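You operate a simulated robot arm through the tools that you are given. There is no shell and no other tool.

Carry out the task below with a simulated robot arm. There is one attempt and no reset: what you move stays moved.

JOB
Cook the rice in the steel pot and keep it warm.
Fine: pot into the cooker, white lid on, warm switch on, lever down; wait for the warm lamp.

It is judged by the outcome, as a careful person would: the job done as asked, and still so three seconds after it is handed in. It fails if anything else is knocked over, pushed out of place, dropped, spilled or broken. Lids that push on must go on centred and level and be pressed home; caps that screw on are set level and turned clockwise until they are tight.

ROBOT AND FRAMES
A 7-joint arm with a two-finger parallel gripper, fixed in place. Base frame: the origin is on the floor under the middle of its stand, x ahead of it, y to its left, z up. Readings come in m, degrees, newtons and seconds.
With the tool pointing down near the work surface it reaches from about 0.1 to 0.66 m from the base axis. Its first joint turns from -66.0 to 66.0 degrees. Payload 1.57 kg.
The tool frame sits at the grasp point between the pads (the TCP): z along the fingers, y along the line on which they close. The tips reach 0.03 m beyond it. The gripper opens to 0.08 m. The fingers are 0.017 m wide and 0.012 m thick; the gripper's body (0.04 by 0.082 m) begins 0.08 m behind the TCP.
Orientation is that of the tool frame in the base frame, as [roll, pitch, yaw] about the fixed x, y, z axes, in that order (R = Rz(yaw) Ry(pitch) Rx(roll)). With the fingers straight down and closing along the base's y, the tool's x points along the base's -x, its y along +y and its z along -z.

CONTROLS
- The arm moves only by the tool play_rows. Its arguments are lists of equal length, an entry for each row: "delta_pos": the shift along the tool's x, y, z in m, a list of three; "rot": the turn, a rotation vector about the tool's x, y, z in degrees, a list of three. In form: {"delta_pos": [[tx, ty, tz], ...], "rot": [[ax, ay, az], ...]}. A call has 1 to 20 rows; each row shifts and turns the commanded pose from where the row before left it, along the tool's axes as they then stand. "fingers" is the opening, from 0 (shut) to 1 (fully open), set as the call begins (left out, the last holds). Each row takes 0.2 s and may step no farther than 0.05 m and 8.6 degrees from the row before; otherwise, or with a gripper value out of range, the whole call is refused. Where a pose cannot be reached the arm comes as near as it can. A force on the tool above 90 N (or 10 N above the force at the start of the call, whichever is more), or a blocked arm, ends the call early, and 0.2 s more pass. The fingers move at their own pace (about 0.072 m/s each) and stop on an object; they squeeze with about 23 N. The grip force told is the motor's: it shows also when the fingers shut on nothing. Time passes only in rows, and 0.2 s behind the last, so rows that do not move let the fingers close. The reply holds the time, the measured pose of the TCP, the force on the tool along the base axes, the opening and the grip force, in the units named above and with some noise, with the torque about the TCP (base axes, N m) and any sound that the robot's microphone picked up, and new pictures: "views" is both (left out), scene, wrist or none.
- Cameras (640 x 400 px; columns grow to the right, rows downward): "scene" is fixed at [0.0612, 0.4557, 1.4076]; the picture's right is [-0.69, -0.72, 0.00], its down [-0.52, 0.50, -0.70] and it looks along [0.50, -0.48, -0.72] (base axes); focal length 214 px, centre (320, 200). "wrist" rides on the gripper at [0.072, -0.007, -0.122] in the tool frame; the picture's right is [0.09, 1.00, 0.00], its down [-0.84, 0.08, -0.54] and it looks along [-0.54, 0.05, 0.84] (tool axes); focal length 238 px, centre (320, 200). There is no depth. A picture from a camera that has moved, and an enlarged one, comes with that camera's place and axes in the base frame and with its lens. The place of the scene camera against the robot may be out by one fixed shift of up to 0.018 m in any direction.
- zoom(camera, box): a new picture of the part [left, top, right, bottom] of that camera's present view, enlarged. It takes no simulated time.
- close_job(): hands the job in; it is judged then, once.

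Nothing tells you positions but the pictures and the camera data. Unless the task says otherwise, let go and move clear before handing in.

The tools are called after "Emit:" by a JSON object that holds its "name" and its "arguments". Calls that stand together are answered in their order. play_rows: Moves the arm, as the interface text tells. Its arguments: {"type":"object","properties":{"delta_pos":{"type":"array"},"rot":{"type":"array"},"fingers":{"type":"number"},"views":{"type":"string","enum":["both","scene","wrist","none"]}},"required":["delta_pos","rot"]} The other tools are called the same way: zoom (camera, box) takes an enlarged picture of a part of a camera's view; close_job () hands the job in.

At the start:

```text
t: 0.0
tcp_pos: [0.3057, 0.086, 1.3104]
orientation: [180.0, 0.0, -180.0]
contact_force: [0.3, 0.6, 1.0]
torque: [-0.02, -0.01, 0.01]
width: 0.0801
gripper_force: 0.0
```

scene: 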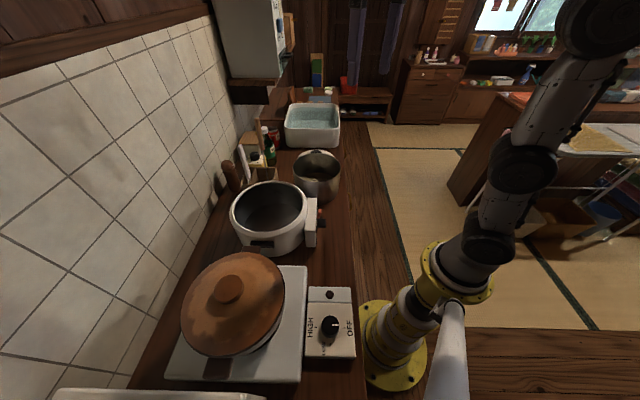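
wrist: 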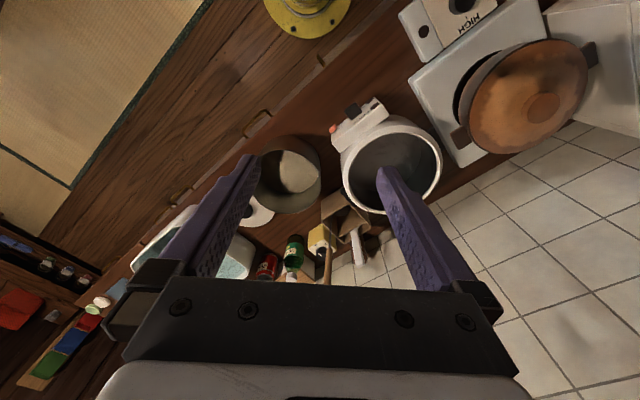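

I see a white cooker body in the middle of the counter, a steel pot behind it, a stove with a brown clay pot, and a sink. I'll zoom in to find the pot, the white lid, the lever and the warm switch.

Emit:
{"name": "zoom", "arguments": {"camera": "scene", "box": [200, 130, 360, 270]}}

Emit:
{"name": "zoom", "arguments": {"camera": "wrist", "box": [220, 80, 460, 280]}}

Emit:
{"name": "zoom", "arguments": {"camera": "scene", "box": [220, 60, 380, 180]}}

Emit:
{"name": "zoom", "arguments": {"camera": "scene", "box": [40, 260, 380, 400]}}

```text
2.86 times, centred on (280, 200) of scene
camera zoom: at [0.0612, 0.4557, 1.4076], right [-0.69, -0.72, 0.0], down [-0.52, 0.5, -0.7], along [0.5, -0.48, -0.72], focal length 613 px, centre (434, 200)
```

zoom: 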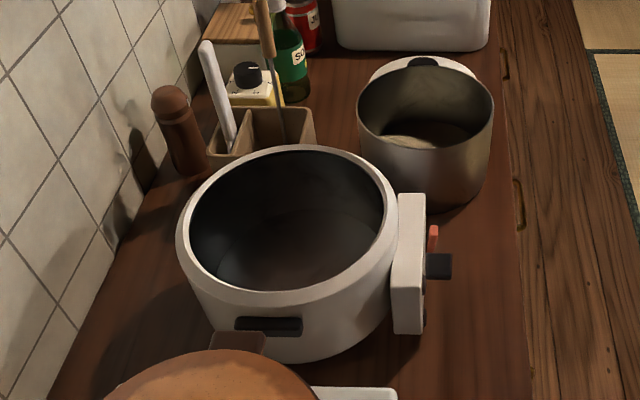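

```text
2.00 times, centred on (340, 180) of wrist
camera zoom: at [0.2346, 0.0794, 1.4328], right [-0.09, 1.0, 0.0], down [0.84, 0.08, 0.54], along [0.54, 0.05, -0.84], focal length 477 px, centre (280, 240)
```

zoom: 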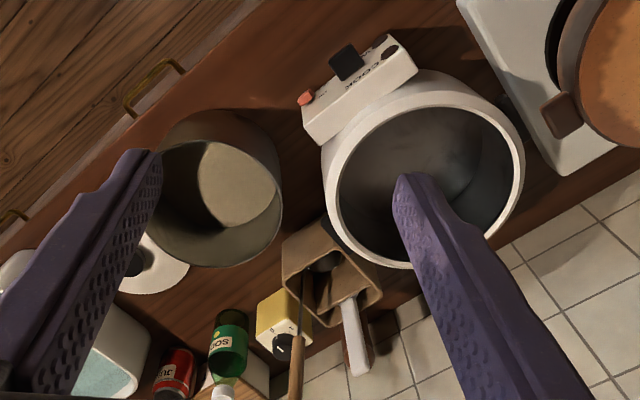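

```text
3.33 times, centred on (300, 120) of scene
camera zoom: at [0.0612, 0.4557, 1.4076], right [-0.69, -0.72, 0.0], down [-0.52, 0.5, -0.7], along [0.5, -0.48, -0.72], focal length 715 px, centre (387, 467)
```

zoom: 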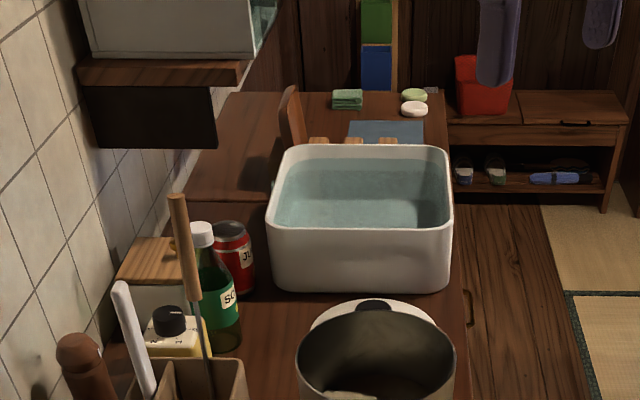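

```text
1.88 times, centred on (210, 330) of scene
camera zoom: at [0.0612, 0.4557, 1.4076], right [-0.69, -0.72, 0.0], down [-0.52, 0.5, -0.7], along [0.5, -0.48, -0.72], focal length 404 px, centre (527, -45)
```

zoom: 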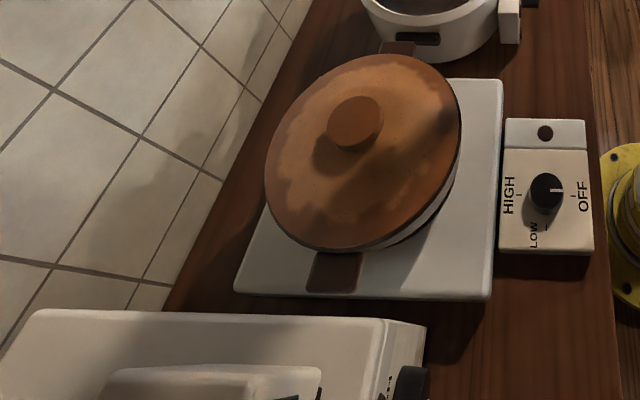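

The cooker rim is at about (0.46, 0.28, 0.92) and the steel pot at about (0.53, 0.03). The white lid with a black knob lies beyond the pot. I'll move the wrist camera over the pot for a closer look.

Emit:
{"name": "play_rows", "arguments": {"delta_pos": [[-0.038, -0.0112, 0.012], [-0.038, -0.0112, 0.012], [-0.038, -0.0112, 0.012], [-0.038, -0.0112, 0.012], [-0.038, -0.0112, 0.012]], "rot": [[0, 0, 0], [0, 0, 0], [0, 0, 0], [0, 0, 0], [0, 0, 0]], "views": "both"}}

```text
t: 1.2
tcp_pos: [0.4851, 0.029, 1.2188]
orientation: [180.0, 0.3, -179.9]
contact_force: [0.1, -0.5, 0.7]
torque: [0.02, -0.05, -0.02]
width: 0.0797
gripper_force: 0.1
out of reach, approached as far as the arm can: row 4, 5
camera wrist: at [0.4136, 0.0228, 1.3403], right [-0.09, 1.0, 0.0], down [0.84, 0.08, 0.54], along [0.54, 0.05, -0.84], focal length 238 px, centre (320, 200)
```

scene: 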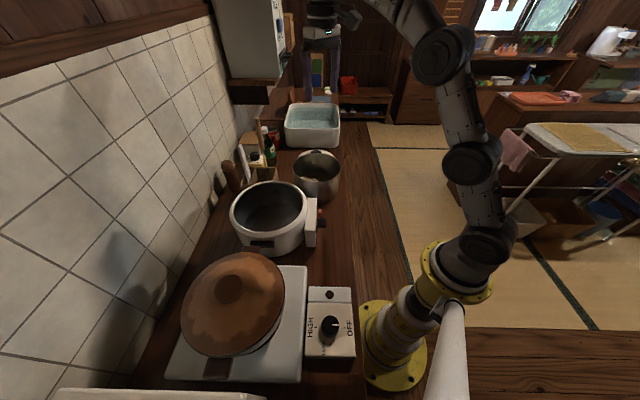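
wrist: 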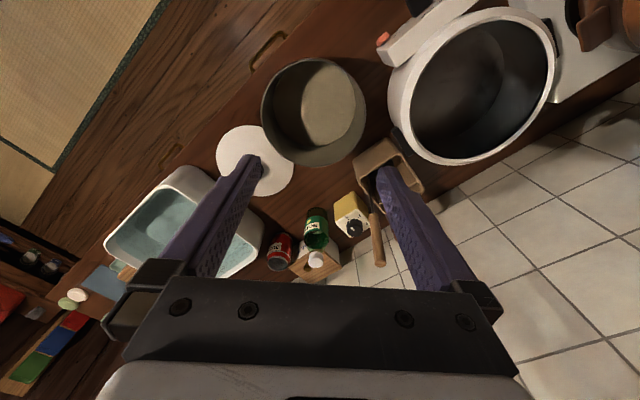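

The pot is at about (0.507, 0.019), the lid at about (0.65, -0.11) on the counter and the cooker at about (0.445, 0.271). I'll zoom for more detail.

Emit:
{"name": "zoom", "arguments": {"camera": "wrist", "box": [200, 30, 400, 200]}}

Emit:
{"name": "zoom", "arguments": {"camera": "wrist", "box": [360, 0, 580, 180]}}

Emit:
{"name": "zoom", "arguments": {"camera": "scene", "box": [280, 130, 360, 210]}}

Emit:
{"name": "zoom", "arguments": {"camera": "scene", "box": [220, 170, 340, 260]}}

```text
2.35 times, centred on (300, 115) of wrist
camera zoom: at [0.4136, 0.0228, 1.3403], right [-0.09, 1.0, 0.0], down [0.84, 0.08, 0.54], along [0.54, 0.05, -0.84], focal length 561 px, centre (367, 400)
```

zoom: 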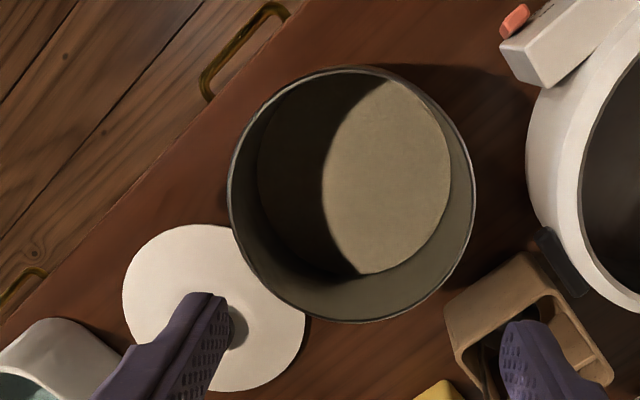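

```text
2.22 times, centred on (470, 90) of wrist
camera zoom: at [0.4136, 0.0228, 1.3403], right [-0.09, 1.0, 0.0], down [0.84, 0.08, 0.54], along [0.54, 0.05, -0.84], focal length 530 px, centre (-13, 444)
```

zoom: 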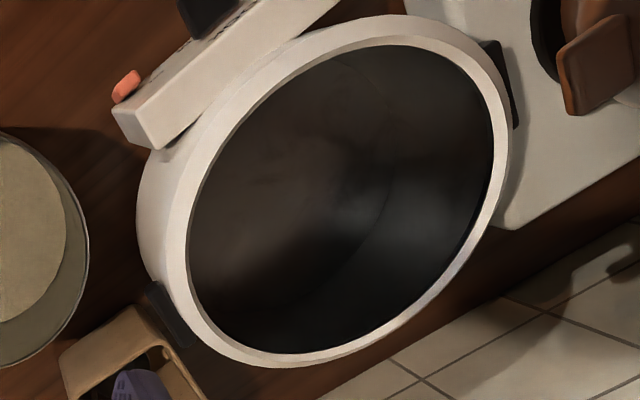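

```text
5.00 times, centred on (320, 170) of scene
camera zoom: at [0.0609, 0.4557, 1.4076], right [-0.69, -0.72, 0.0], down [-0.52, 0.5, -0.7], along [0.5, -0.48, -0.72], focal length 1072 px, centre (320, 350)
```

zoom: 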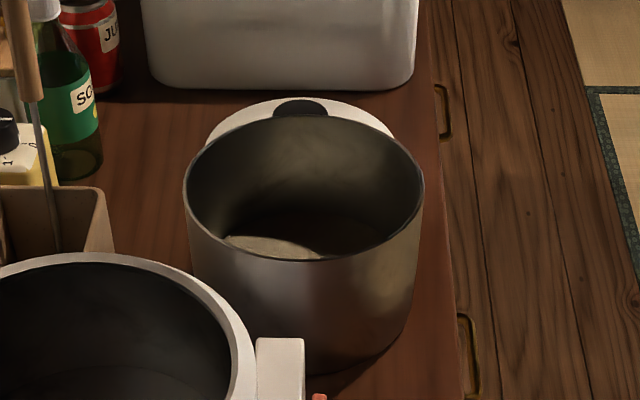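

```text
4.44 times, centred on (280, 215) of scene
camera zoom: at [0.0609, 0.4557, 1.4076], right [-0.69, -0.72, 0.0], down [-0.52, 0.5, -0.7], along [0.5, -0.48, -0.72], focal length 953 px, centre (498, 133)
```

zoom: 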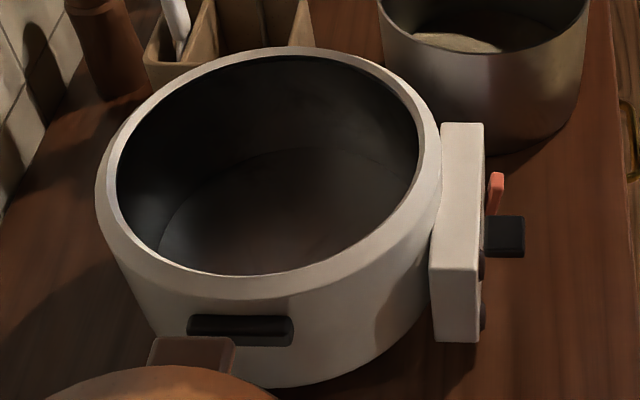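

The pot has no handle, so I'll have to pinch its wall. The cooker bore is about 0.197 m and the pot about 0.178 m. I'll look straight down over the cooker next, to measure it and see the panel.

Emit:
{"name": "play_rows", "arguments": {"delta_pos": [[0.0025, 0.04, 0.015], [0.0025, 0.04, 0.015], [0.0025, 0.042, 0.015], [0.0025, 0.042, 0.015], [0.0025, 0.042, 0.015], [0.0025, 0.042, 0.015]], "rot": [[0, 0, 0], [0, 0, 0], [0, 0, 0], [0, 0, 0], [0, 0, 0], [0, 0, 0]], "views": "both"}}

```text
t: 2.6
tcp_pos: [0.4702, 0.2764, 1.1279]
orientation: [179.9, -0.1, 180.0]
contact_force: [0.6, 0.1, 0.3]
torque: [-0.04, -0.01, 0.02]
width: 0.0801
gripper_force: 0.1
camera wrist: at [0.3999, 0.2697, 1.2492], right [-0.09, 1.0, 0.0], down [0.84, 0.08, 0.54], along [0.54, 0.05, -0.84], focal length 238 px, centre (320, 200)
```

scene: 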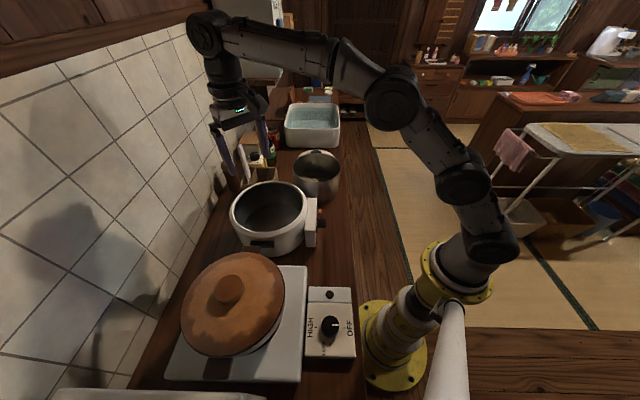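
wrist: 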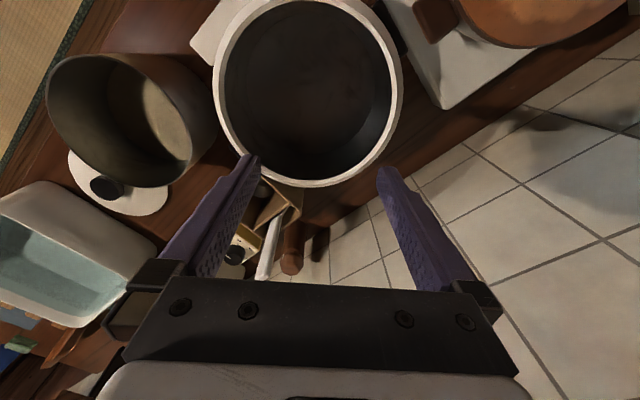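

Emit:
{"name": "zoom", "arguments": {"camera": "wrist", "box": [180, 0, 440, 200]}}

Emit:
{"name": "zoom", "arguments": {"camera": "wrist", "box": [20, 40, 260, 240]}}

```text
2.00 times, centred on (310, 100) of wrist
camera zoom: at [0.3999, 0.2697, 1.2492], right [-0.09, 1.0, 0.0], down [0.84, 0.08, 0.54], along [0.54, 0.05, -0.84], focal length 477 px, centre (340, 400)
```

zoom: 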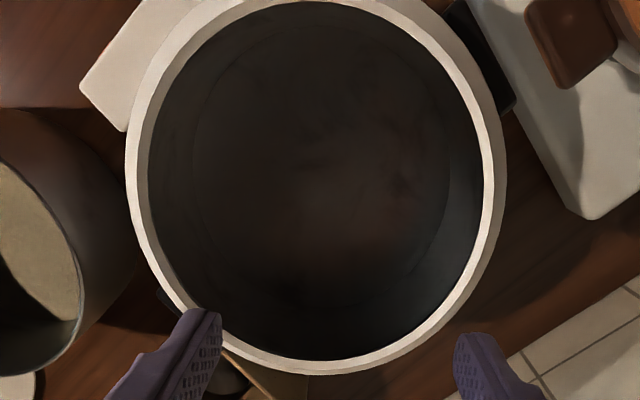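

```text
2.00 times, centred on (140, 140) of wrist
camera zoom: at [0.3999, 0.2697, 1.2492], right [-0.09, 1.0, 0.0], down [0.84, 0.08, 0.54], along [0.54, 0.05, -0.84], focal length 477 px, centre (680, 320)
```

zoom: 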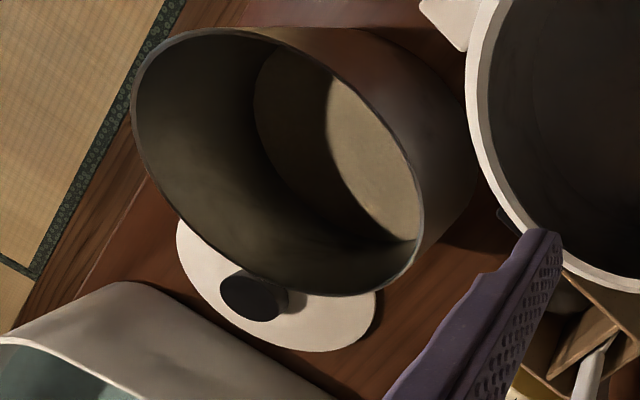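

Emit:
{"name": "zoom", "arguments": {"camera": "wrist", "box": [240, 0, 400, 110]}}

Emit:
{"name": "zoom", "arguments": {"camera": "wrist", "box": [240, 90, 400, 200]}}

Emit:
{"name": "zoom", "arguments": {"camera": "scene", "box": [225, 170, 325, 230]}}

```text
3.64 times, centred on (320, 55) of wrist
camera zoom: at [0.3999, 0.2697, 1.2492], right [-0.09, 1.0, 0.0], down [0.84, 0.08, 0.54], along [0.54, 0.05, -0.84], focal length 867 px, centre (320, 727)
```

zoom: 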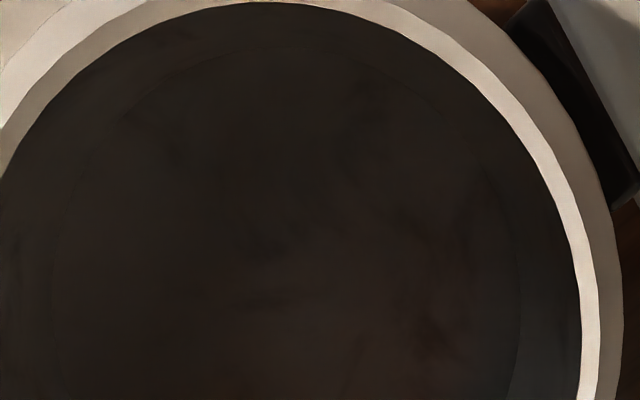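

```text
3.64 times, centred on (320, 145) of wrist
camera zoom: at [0.3999, 0.2697, 1.2492], right [-0.09, 1.0, 0.0], down [0.84, 0.08, 0.54], along [0.54, 0.05, -0.84], focal length 867 px, centre (320, 400)
```

zoom: 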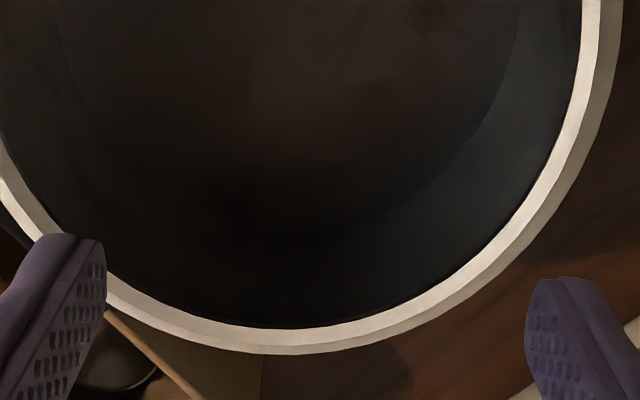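

```text
6.40 times, centred on (275, 200) of scene
camera zoom: at [0.0612, 0.4557, 1.4076], right [-0.69, -0.72, 0.0], down [-0.52, 0.5, -0.7], along [0.5, -0.48, -0.72], focal length 1373 px, centre (608, 200)
```

zoom: 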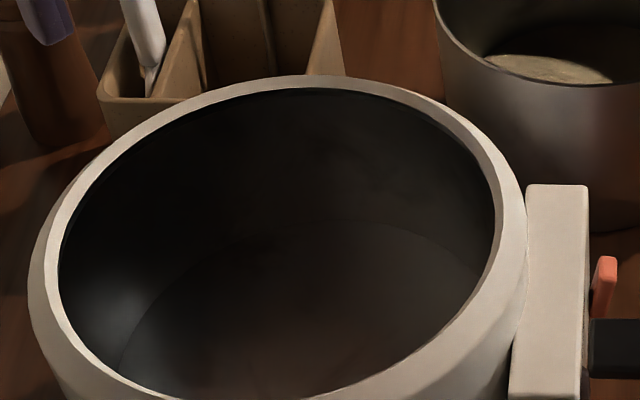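

The pot rim comes out at about (0.515, 0.021, 0.94) with a diameter of about 0.172. The cooker rim is at about (0.458, 0.262, 0.966), with the well floor near 0.88 and the counter near 0.825. I'll go above the pot's -y wall for a pinch grip and look again.

Emit:
{"name": "play_rows", "arguments": {"delta_pos": [[-0.0056, -0.0424, 0.0085], [-0.0056, -0.0424, 0.0085], [-0.0056, -0.0424, 0.0085], [-0.0056, -0.0424, 0.0085], [-0.0056, -0.0424, 0.0085], [-0.0056, -0.0424, 0.0085], [-0.0056, -0.0424, 0.0085], [-0.0056, -0.0424, 0.0085]], "rot": [[0, 0, 0], [0, 0, 0], [0, 0, 0], [0, 0, 0], [0, 0, 0], [0, 0, 0], [0, 0, 0], [0, 0, 0]], "views": "both"}}

```text
t: 4.4
tcp_pos: [0.5174, -0.0609, 1.0589]
orientation: [180.0, -0.1, 180.0]
contact_force: [0.6, -0.1, -0.4]
torque: [0.02, -0.03, 0.01]
width: 0.0798
gripper_force: 0.0
camera wrist: at [0.447, -0.0689, 1.1805], right [-0.09, 1.0, 0.0], down [0.84, 0.08, 0.54], along [0.54, 0.05, -0.84], focal length 238 px, centre (320, 200)
```

scene: 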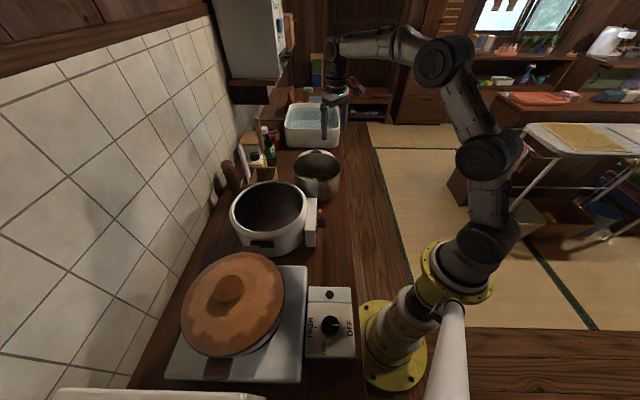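
wrist: 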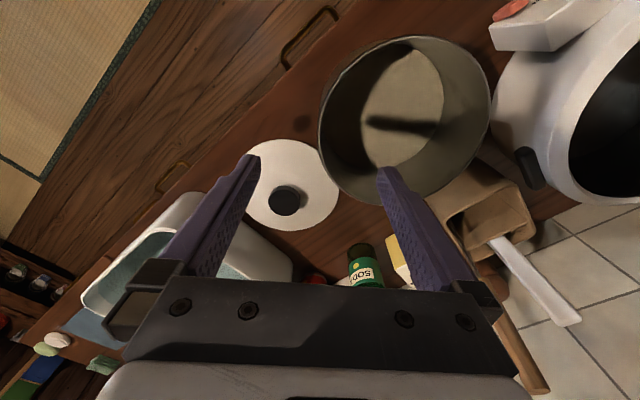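

Emit:
{"name": "zoom", "arguments": {"camera": "wrist", "box": [220, 20, 520, 240]}}

Emit:
{"name": "zoom", "arguments": {"camera": "scene", "box": [270, 60, 370, 210]}}

```text
1.82 times, centred on (370, 130) of wrist
camera zoom: at [0.447, -0.0689, 1.1805], right [-0.09, 1.0, 0.0], down [0.84, 0.08, 0.54], along [0.54, 0.05, -0.84], focal length 433 px, centre (229, 327)
```

zoom: 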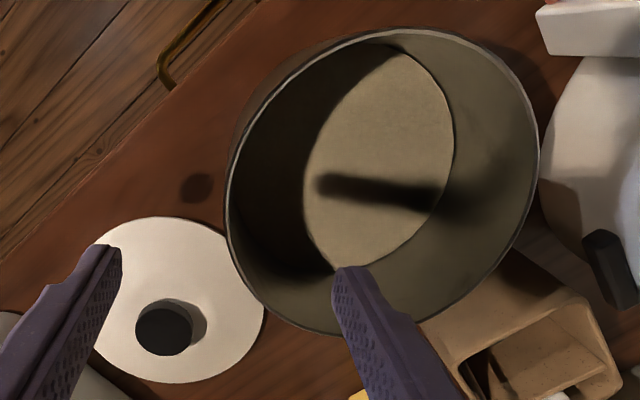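

```text
2.67 times, centred on (320, 135) of scene
camera zoom: at [0.0612, 0.4557, 1.4076], right [-0.69, -0.72, 0.0], down [-0.52, 0.5, -0.7], along [0.5, -0.48, -0.72], focal length 572 px, centre (320, 373)
```

zoom: 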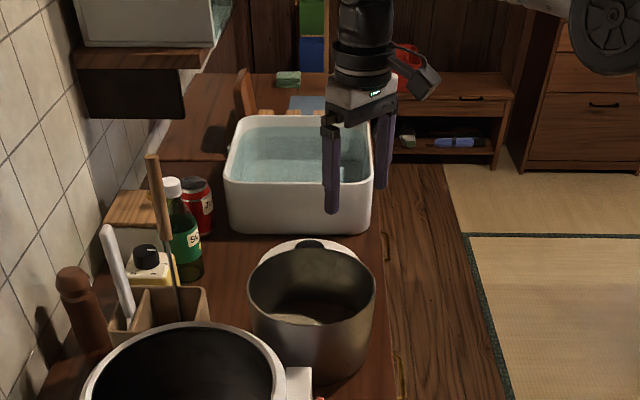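

The pot centre is confirmed at (0.516, 0.021) with its rim at 0.94, and the lid knob top is at about (0.655, -0.106, 0.872). I'll lower the open fingers astride the pot's -y wall.

Emit:
{"name": "play_rows", "arguments": {"delta_pos": [[0.001, -0.002, 0.025], [0, 0, 0.03], [0, 0, 0.03], [0, 0, 0.03], [0, 0, 0.024]], "rot": [[0, 0, 0], [0, 0, 0], [0, 0, 0], [0, 0, 0], [0, 0, 0]], "views": "both"}}

```text
t: 5.6
tcp_pos: [0.512, -0.0641, 0.9226]
orientation: [179.9, 0.0, 179.9]
contact_force: [-0.2, -0.3, -0.2]
torque: [0.0, -0.02, -0.05]
width: 0.0802
gripper_force: 0.1
camera wrist: at [0.4419, -0.0711, 1.0441], right [-0.09, 1.0, 0.0], down [0.84, 0.08, 0.54], along [0.54, 0.05, -0.84], focal length 238 px, centre (320, 200)
```

scene: 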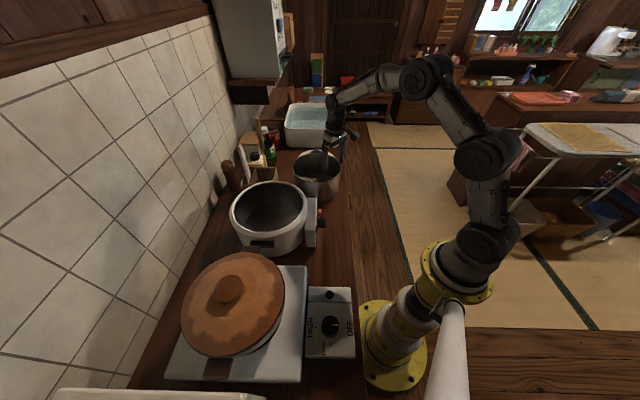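
wrist: 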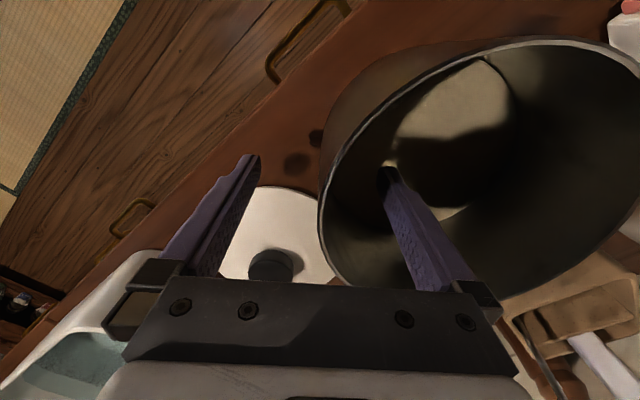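

Emit:
{"name": "play_rows", "arguments": {"delta_pos": [[0, 0, 0]], "rot": [[0, 0, 0]], "views": "none"}}

Emit:
{"name": "zoom", "arguments": {"camera": "wrist", "box": [220, 20, 640, 300]}}

Emit:
{"name": "zoom", "arguments": {"camera": "scene", "box": [280, 90, 360, 210]}}

```text
t: 6.0
tcp_pos: [0.5126, -0.0654, 0.9223]
orientation: [-180.0, 0.0, -179.9]
contact_force: [0.6, 0.1, -0.2]
torque: [-0.03, 0.01, -0.02]
width: 0.08
gripper_force: 0.0
```

```text
1.43 times, centred on (430, 160) of wrist
camera zoom: at [0.4419, -0.0711, 1.0443], right [-0.09, 1.0, 0.0], down [0.84, 0.08, 0.54], along [0.54, 0.05, -0.84], focal length 340 px, centre (163, 257)
```

zoom: 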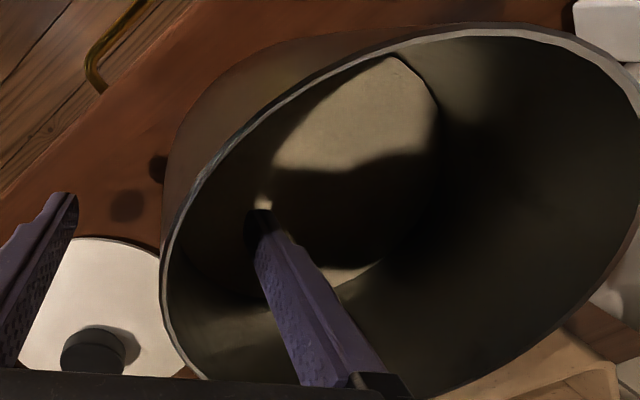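

```text
3.33 times, centred on (320, 150) of scene
camera zoom: at [0.0612, 0.4557, 1.4076], right [-0.69, -0.72, 0.0], down [-0.52, 0.5, -0.7], along [0.5, -0.48, -0.72], focal length 715 px, centre (320, 367)
```

zoom: 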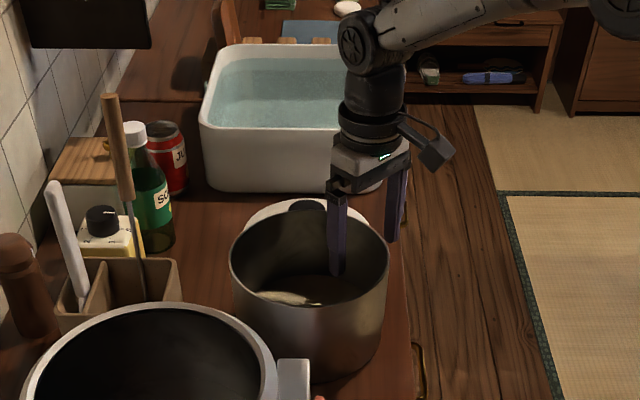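

The fingers straddle the wall with about 47 mm of overlap. I'll trim x and y slightly and close.

Emit:
{"name": "play_rows", "arguments": {"delta_pos": [[-0.003, 0.001, 0]], "rot": [[0, 0, 0]], "views": "none"}}

Emit:
{"name": "play_rows", "arguments": {"delta_pos": [[0, 0, 0], [0, 0, 0], [0, 0, 0], [0, 0, 0], [0, 0, 0]], "rot": [[0, 0, 0], [0, 0, 0], [0, 0, 0], [0, 0, 0], [0, 0, 0]], "fingers": 0, "views": "both"}}

```text
t: 6.4
tcp_pos: [0.5164, -0.0639, 0.9224]
orientation: [180.0, 0.0, -179.9]
contact_force: [0.1, 0.0, 0.0]
torque: [0.01, 0.0, 0.01]
width: 0.08
gripper_force: 0.1
```

```text
t: 7.6
tcp_pos: [0.5155, -0.0625, 0.9234]
orientation: [-180.0, 0.0, -179.9]
contact_force: [1.4, 4.1, -0.2]
torque: [1.13, 0.11, -0.39]
width: 0.0065
gripper_force: 22.6
camera wrist: at [0.4451, -0.0697, 1.0446], right [-0.09, 1.0, 0.0], down [0.84, 0.08, 0.54], along [0.54, 0.05, -0.84], focal length 238 px, centre (320, 200)
```

scene: 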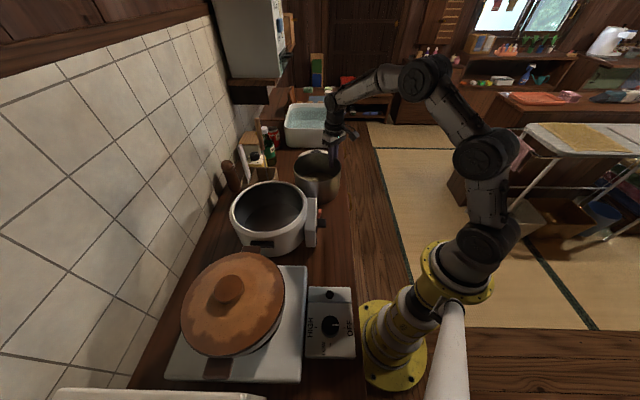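
wrist: 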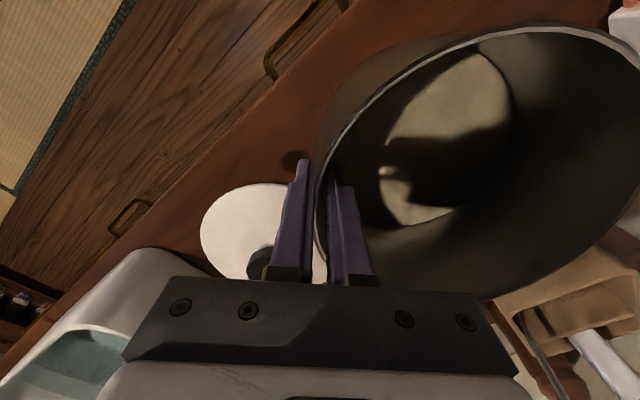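

The fingers hold the wall at a width of 6.5 mm. I'll lift it slightly to feel the weight and watch for tilt.

Emit:
{"name": "play_rows", "arguments": {"delta_pos": [[0, 0, -0.005], [0, 0, -0.005], [0, 0, -0.005], [0, 0, -0.005], [0, 0, 0], [0, 0, 0]], "rot": [[0, 0, 0], [0, 0, 0], [0, 0, 0], [0, 0, 0], [0, 0, 0], [0, 0, 0]], "views": "both"}}

Emit:
{"name": "zoom", "arguments": {"camera": "scene", "box": [280, 90, 360, 210]}}

```text
t: 9.0
tcp_pos: [0.5163, -0.063, 0.942]
orientation: [180.0, 0.1, -180.0]
contact_force: [0.3, -0.6, -9.3]
torque: [-0.69, -0.09, -0.02]
width: 0.0026
gripper_force: 23.1
camera wrist: at [0.4459, -0.0702, 1.0634], right [-0.09, 1.0, 0.0], down [0.84, 0.08, 0.54], along [0.54, 0.05, -0.84], focal length 238 px, centre (320, 200)
```

scene: 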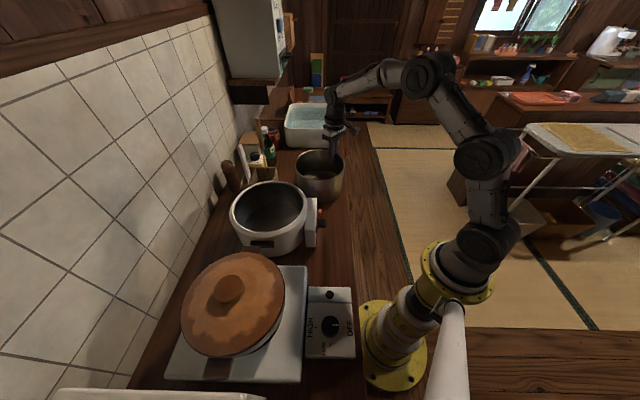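
wrist: 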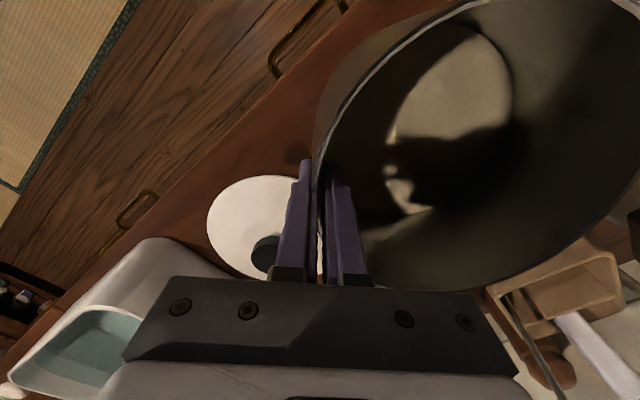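

```text
3.33 times, centred on (320, 150) of scene
camera zoom: at [0.0613, 0.4557, 1.4076], right [-0.69, -0.72, 0.0], down [-0.52, 0.5, -0.7], along [0.5, -0.48, -0.72], focal length 715 px, centre (320, 367)
```

zoom: 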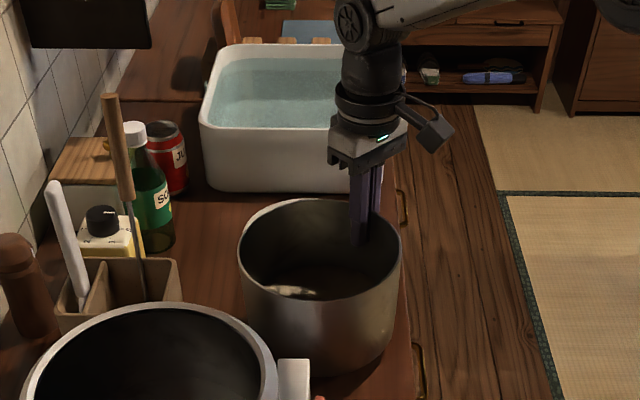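

Emit:
{"name": "play_rows", "arguments": {"delta_pos": [[0, 0, -0.01], [0, 0, -0.01], [0, 0, -0.01], [0, 0, -0.01], [0, 0, 0], [0, 0, 0]], "rot": [[0, 0, 0], [0, 0, 0], [0, 0, 0], [0, 0, 0], [0, 0, 0], [0, 0, 0]], "views": "both"}}

Emit:
{"name": "zoom", "arguments": {"camera": "scene", "box": [270, 80, 370, 210]}}

Emit:
{"name": "zoom", "arguments": {"camera": "wrist", "box": [220, 0, 640, 300]}}

```text
t: 10.4
tcp_pos: [0.518, -0.0636, 0.98]
orientation: [-180.0, 0.0, -180.0]
contact_force: [0.7, 0.1, -9.2]
torque: [-0.76, -0.13, -0.01]
width: 0.0028
gripper_force: 22.9
camera wrist: at [0.4469, -0.0699, 1.1023], right [-0.09, 1.0, 0.0], down [0.84, 0.08, 0.54], along [0.54, 0.05, -0.84], focal length 238 px, centre (320, 200)
```

scene: 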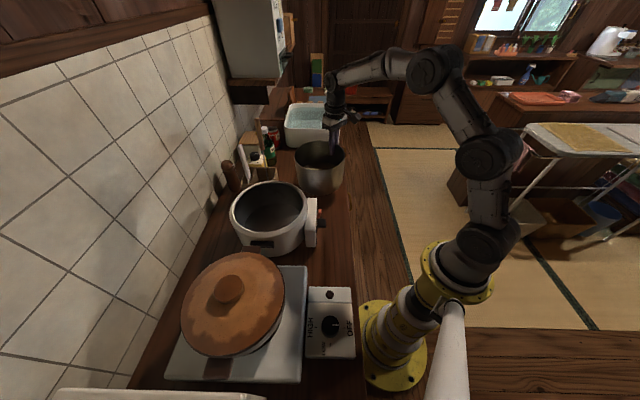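
wrist: 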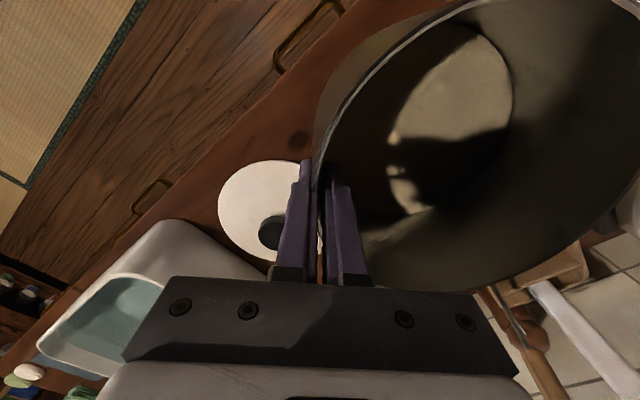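

```text
3.08 times, centred on (320, 145) of scene
camera zoom: at [0.0613, 0.4557, 1.4076], right [-0.69, -0.72, 0.0], down [-0.52, 0.5, -0.7], along [0.5, -0.48, -0.72], focal length 660 px, centre (320, 369)
```

zoom: 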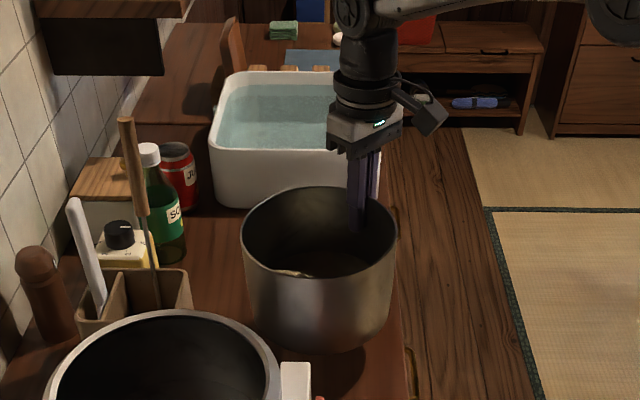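

```text
1.33 times, centred on (430, 150) of wrist
camera zoom: at [0.4469, -0.0699, 1.1023], right [-0.09, 1.0, 0.0], down [0.84, 0.08, 0.54], along [0.54, 0.05, -0.84], focal length 318 px, centre (173, 267)
```

zoom: 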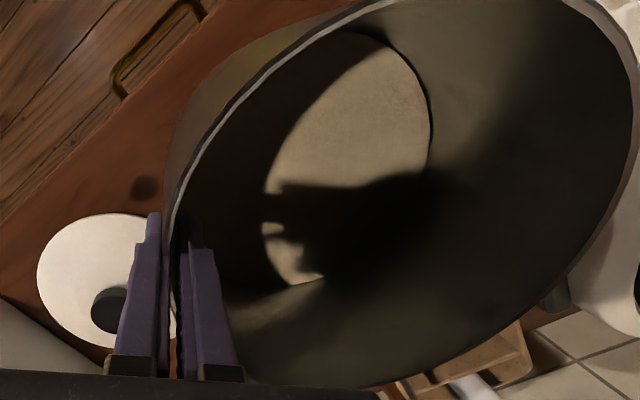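

The pot weighs about 0.95 kg and has settled flush in the fingers with a slight sag on its far side. I'll check its tilt before carrying it.

Emit:
{"name": "zoom", "arguments": {"camera": "scene", "box": [285, 130, 355, 200]}}

Emit:
{"name": "zoom", "arguments": {"camera": "wrist", "box": [280, 0, 640, 300]}}

```text
5.71 times, centred on (320, 165) of scene
camera zoom: at [0.0613, 0.4557, 1.4076], right [-0.69, -0.72, 0.0], down [-0.52, 0.5, -0.7], along [0.5, -0.48, -0.72], focal length 1226 px, centre (320, 400)
```

zoom: 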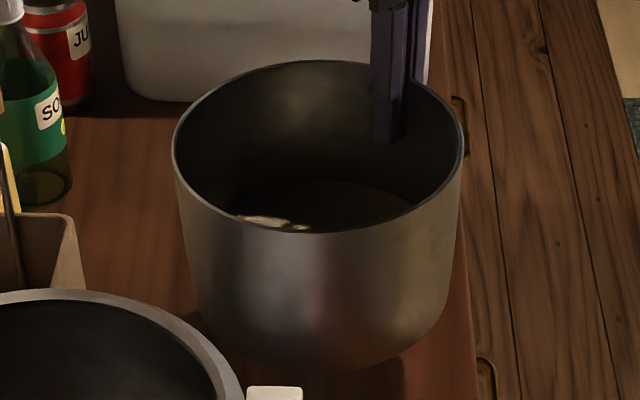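

```text
1.33 times, centred on (460, 150) of wrist
camera zoom: at [0.4469, -0.0699, 1.1023], right [-0.09, 1.0, 0.0], down [0.84, 0.08, 0.54], along [0.54, 0.05, -0.84], focal length 318 px, centre (133, 267)
```

zoom: 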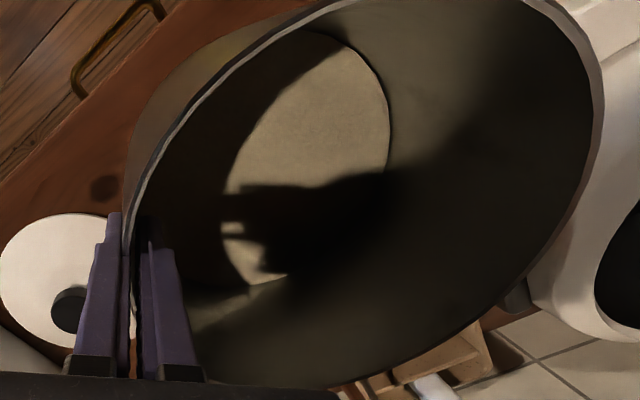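

The pot hangs with its far side about 2.7° low, so I'll level it, then raise it clear of the cooker rim.

Emit:
{"name": "play_rows", "arguments": {"delta_pos": [[0, 0, 0], [0, 0, 0], [0, 0, 0], [0, 0.0009, -0.02], [0, 0.0009, -0.02], [0, 0.0009, -0.02], [0, 0.0009, -0.02], [0, 0.0009, -0.02], [0, 0.0009, -0.02], [0, 0, 0]], "rot": [[-0.9, 0, 0], [-0.9, 0, 0], [-0.9, 0, 0], [0, 0, 0], [0, 0, 0], [0, 0, 0], [0, 0, 0], [0, 0, 0], [0, 0, 0], [0, 0, 0]], "views": "both"}}

Emit:
{"name": "zoom", "arguments": {"camera": "scene", "box": [280, 100, 360, 190]}}

```text
t: 12.6
tcp_pos: [0.5165, -0.0646, 1.103]
orientation: [177.2, -0.1, -180.0]
contact_force: [-0.4, 0.6, -8.5]
torque: [-0.78, -0.09, 0.0]
width: 0.0029
gripper_force: 22.4
camera wrist: at [0.4463, -0.0758, 1.224], right [-0.09, 0.99, 0.05], down [0.84, 0.05, 0.54], along [0.54, 0.09, -0.84], focal length 238 px, centre (320, 200)
```

scene: 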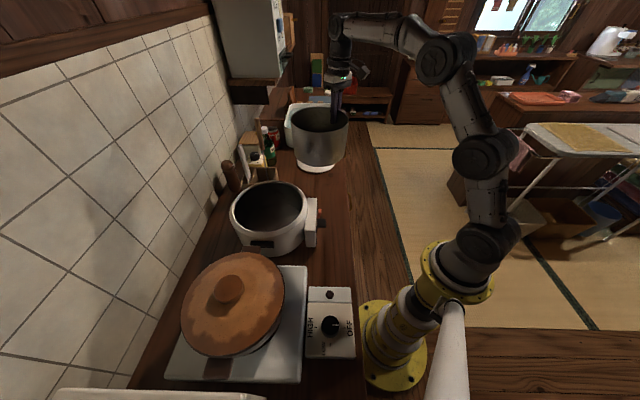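
wrist: 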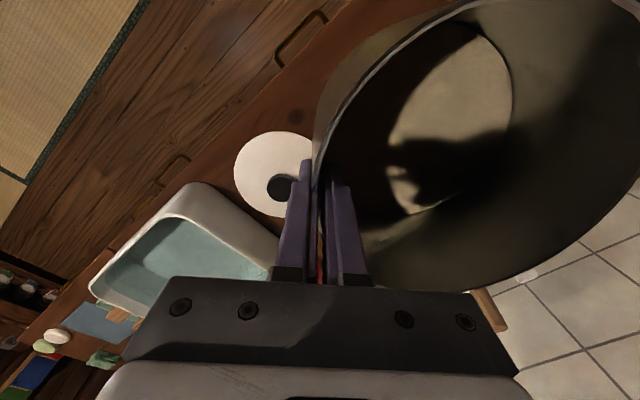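

```text
4.44 times, centred on (320, 145) of scene
camera zoom: at [0.0613, 0.4557, 1.4076], right [-0.69, -0.72, 0.0], down [-0.52, 0.5, -0.7], along [0.5, -0.48, -0.72], focal length 953 px, centre (320, 444)
```

zoom: 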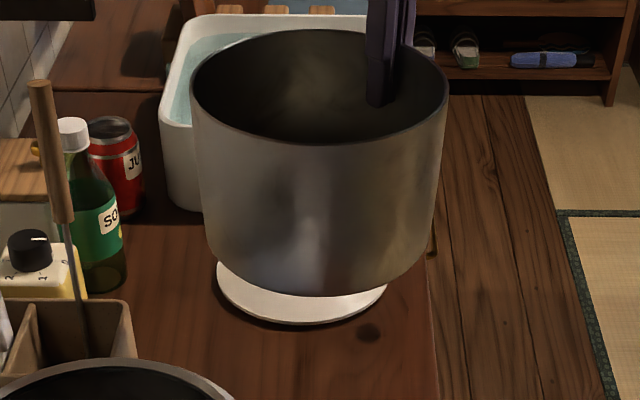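

The pot now looks level, with its centre about (-0.012, +0.083) from the TCP. I'll carry it slowly to hover over the cooker, offset a few mm so the outer finger clears the cooker bore.

Emit:
{"name": "play_rows", "arguments": {"delta_pos": [[0.002, 0.0105, 0.0005], [0.0039, 0.0209, 0.001], [0.0039, 0.0209, 0.001], [0.0039, 0.0209, 0.001], [0.0039, 0.0209, 0.001], [0.0039, 0.0209, 0.001], [0.0039, 0.0209, 0.001], [0.0039, 0.0209, 0.001], [0.0039, 0.0209, 0.001], [0.0039, 0.0209, 0.001], [0.0039, 0.0209, 0.001], [0.0039, 0.0209, 0.001], [0.002, 0.0105, 0.0005], [0, 0, 0]], "rot": [[0, 0, 0], [0, 0, 0], [0, 0, 0], [0, 0, 0], [0, 0, 0], [0, 0, 0], [0, 0, 0], [0, 0, 0], [0, 0, 0], [0, 0, 0], [0, 0, 0], [0, 0, 0], [0, 0, 0], [0, 0, 0]], "views": "both"}}

Emit:
{"name": "zoom", "arguments": {"camera": "scene", "box": [210, 110, 350, 270]}}

Emit:
{"name": "zoom", "arguments": {"camera": "wrist", "box": [220, 0, 640, 300]}}

```text
t: 15.6
tcp_pos: [0.472, 0.1876, 1.1012]
orientation: [177.2, 0.0, 180.0]
contact_force: [-0.1, 0.2, -9.0]
torque: [-0.74, -0.13, -0.04]
width: 0.0027
gripper_force: 22.8
camera wrist: at [0.4009, 0.1761, 1.2221], right [-0.09, 0.99, 0.05], down [0.84, 0.05, 0.54], along [0.54, 0.09, -0.84], focal length 238 px, centre (320, 200)
```

scene: 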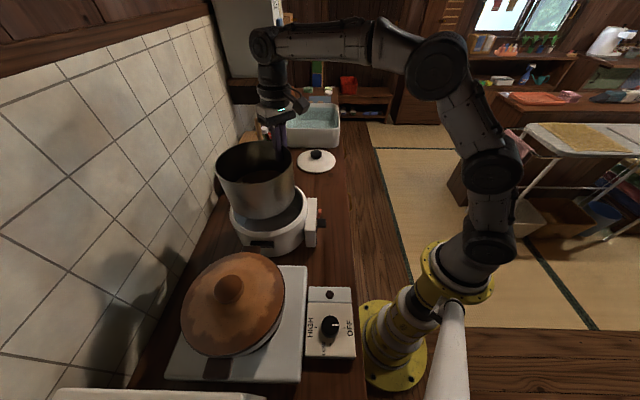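
wrist: 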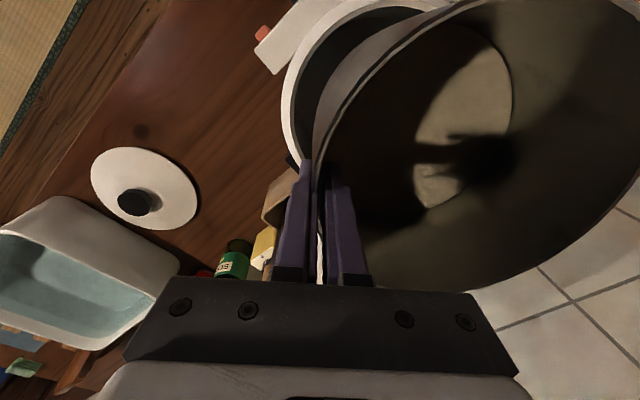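

```text
2.50 times, centred on (280, 190) of scene
camera zoom: at [0.0613, 0.4558, 1.4076], right [-0.69, -0.72, 0.0], down [-0.52, 0.5, -0.7], along [0.5, -0.48, -0.72], focal length 536 px, centre (420, 225)
```

zoom: 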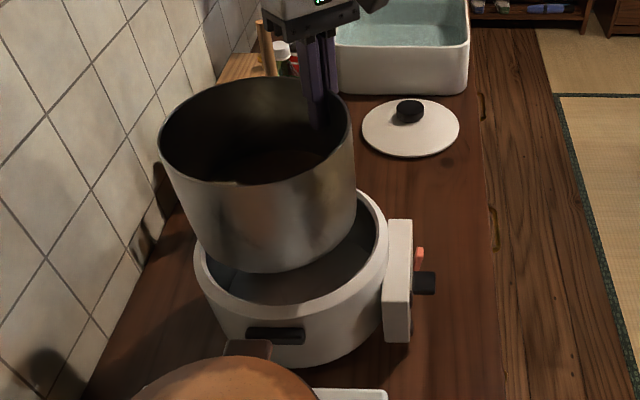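

```text
1.33 times, centred on (430, 150) of wrist
camera zoom: at [0.4009, 0.1761, 1.2221], right [-0.09, 0.99, 0.05], down [0.84, 0.05, 0.54], along [0.54, 0.09, -0.84], focal length 318 px, centre (173, 267)
```

zoom: 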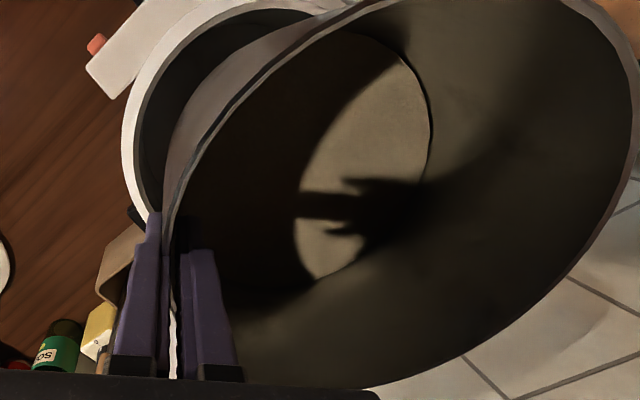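

The pot sits over the cooker with about 11 mm clearance on the finger side and 6 mm on the far side. I'll shift it 2.5 mm back and start lowering into the well.

Emit:
{"name": "play_rows", "arguments": {"delta_pos": [[0, -0.0025, 0], [0, -0.0007, 0.015], [0, -0.0007, 0.015], [0, -0.0007, 0.015], [0, -0.0007, 0.015], [0, 0, 0]], "rot": [[0, 0, 0], [0, 0, 0], [0, 0, 0], [0, 0, 0], [0, 0, 0], [0, 0, 0]], "views": "both"}}

Emit:
{"name": "zoom", "arguments": {"camera": "scene", "box": [210, 120, 340, 260]}}

Emit:
{"name": "zoom", "arguments": {"camera": "wrist", "box": [220, 0, 640, 300]}}

```text
t: 17.0
tcp_pos: [0.4714, 0.1855, 1.0394]
orientation: [177.2, -0.2, 179.9]
contact_force: [0.8, -1.5, -8.9]
torque: [-0.9, -0.16, 0.04]
width: 0.0029
gripper_force: 22.6
camera wrist: at [0.3998, 0.1735, 1.1608], right [-0.09, 0.99, 0.05], down [0.84, 0.05, 0.54], along [0.54, 0.09, -0.84], focal length 238 px, centre (320, 200)
```

scene: 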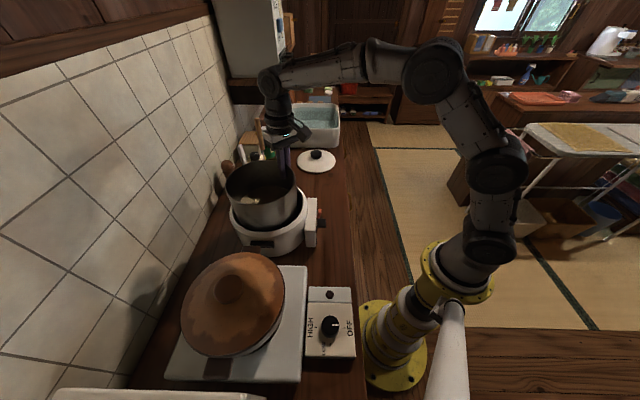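
wrist: 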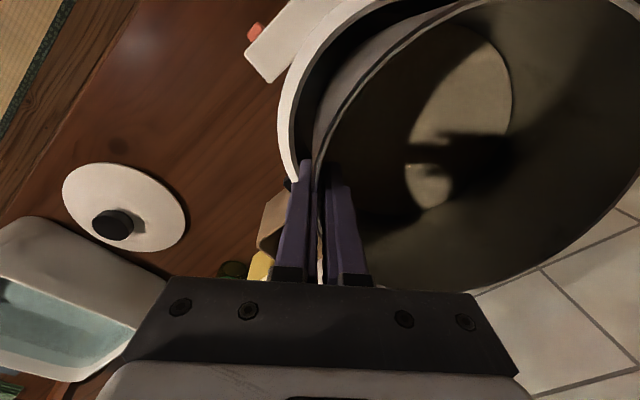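

```text
2.86 times, centred on (275, 190) of scene
camera zoom: at [0.0613, 0.4558, 1.4076], right [-0.69, -0.72, 0.0], down [-0.52, 0.5, -0.7], along [0.5, -0.48, -0.72], focal length 613 px, centre (449, 229)
```

zoom: 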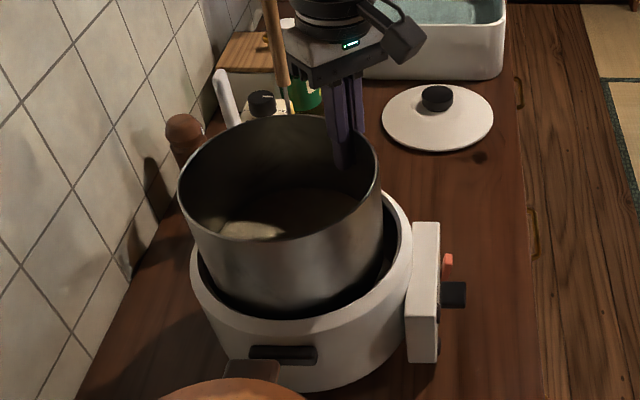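

```text
1.33 times, centred on (430, 150) of wrist
camera zoom: at [0.3998, 0.1735, 1.1608], right [-0.09, 0.99, 0.05], down [0.84, 0.05, 0.54], along [0.54, 0.09, -0.84], focal length 318 px, centre (173, 267)
```

zoom: 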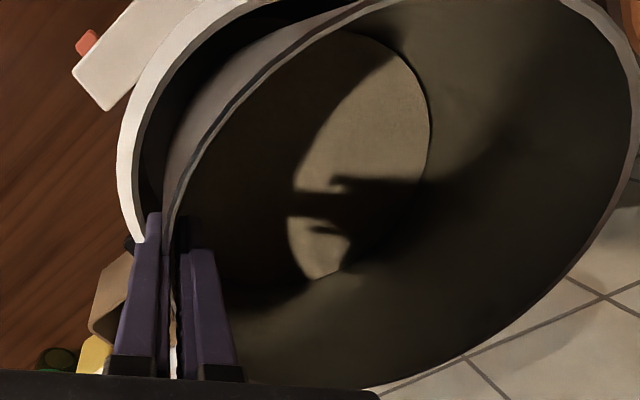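

There's a slight touch on the far wall (−1.5 N in y), and the picture shows the pot close to the left of the bore. I'll shift it 3 mm toward −x and −y and continue down.

Emit:
{"name": "play_rows", "arguments": {"delta_pos": [[0.003, -0.0035, 0], [0, 0, 0], [0, -0.0003, 0.0075], [0, -0.0003, 0.0075], [0, 0, 0]], "rot": [[0, 0, 0], [0, 0, 0], [0, 0, 0], [0, 0, 0], [0, 0, 0]], "views": "both"}}

Emit:
{"name": "zoom", "arguments": {"camera": "scene", "box": [210, 120, 340, 260]}}

Emit:
{"name": "zoom", "arguments": {"camera": "wrist", "box": [220, 0, 640, 300]}}

```text
t: 18.2
tcp_pos: [0.4683, 0.1813, 1.024]
orientation: [177.4, 0.0, 180.0]
contact_force: [0.4, -0.2, -8.1]
torque: [-0.73, -0.11, 0.0]
width: 0.0029
gripper_force: 23.3
camera wrist: at [0.3976, 0.1701, 1.1457], right [-0.09, 0.99, 0.05], down [0.84, 0.05, 0.54], along [0.54, 0.09, -0.84], focal length 238 px, centre (320, 200)
```

scene: 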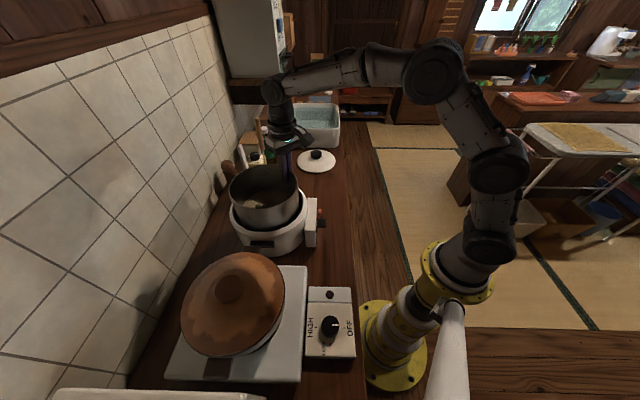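
wrist: 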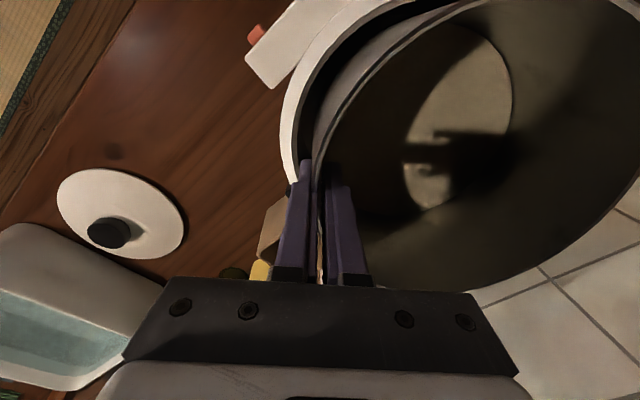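

```text
2.86 times, centred on (275, 190) of scene
camera zoom: at [0.0613, 0.4558, 1.4076], right [-0.69, -0.72, 0.0], down [-0.52, 0.5, -0.7], along [0.5, -0.48, -0.72], focal length 613 px, centre (449, 229)
```

zoom: 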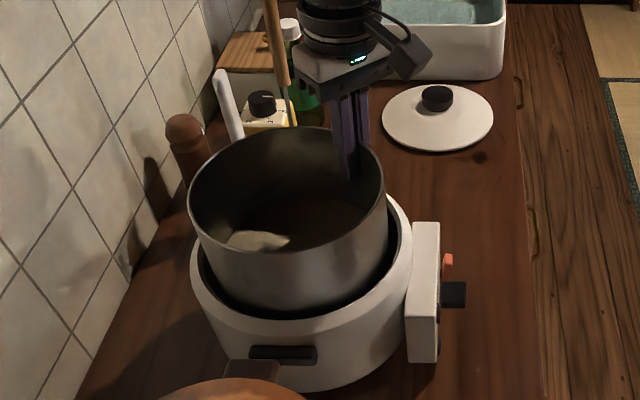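

```text
1.33 times, centred on (430, 150) of wrist
camera zoom: at [0.3976, 0.1701, 1.1457], right [-0.09, 0.99, 0.05], down [0.84, 0.05, 0.54], along [0.54, 0.09, -0.84], focal length 318 px, centre (173, 267)
```

zoom: 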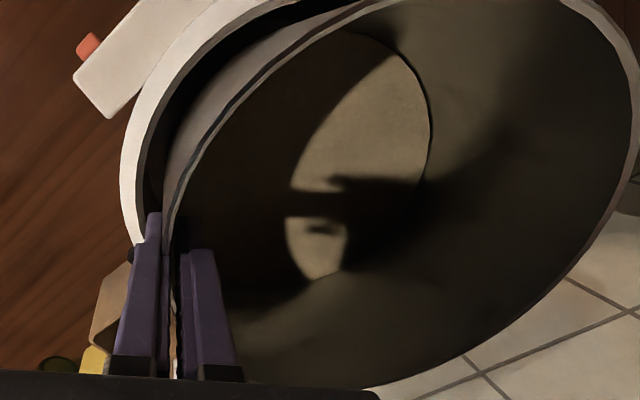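

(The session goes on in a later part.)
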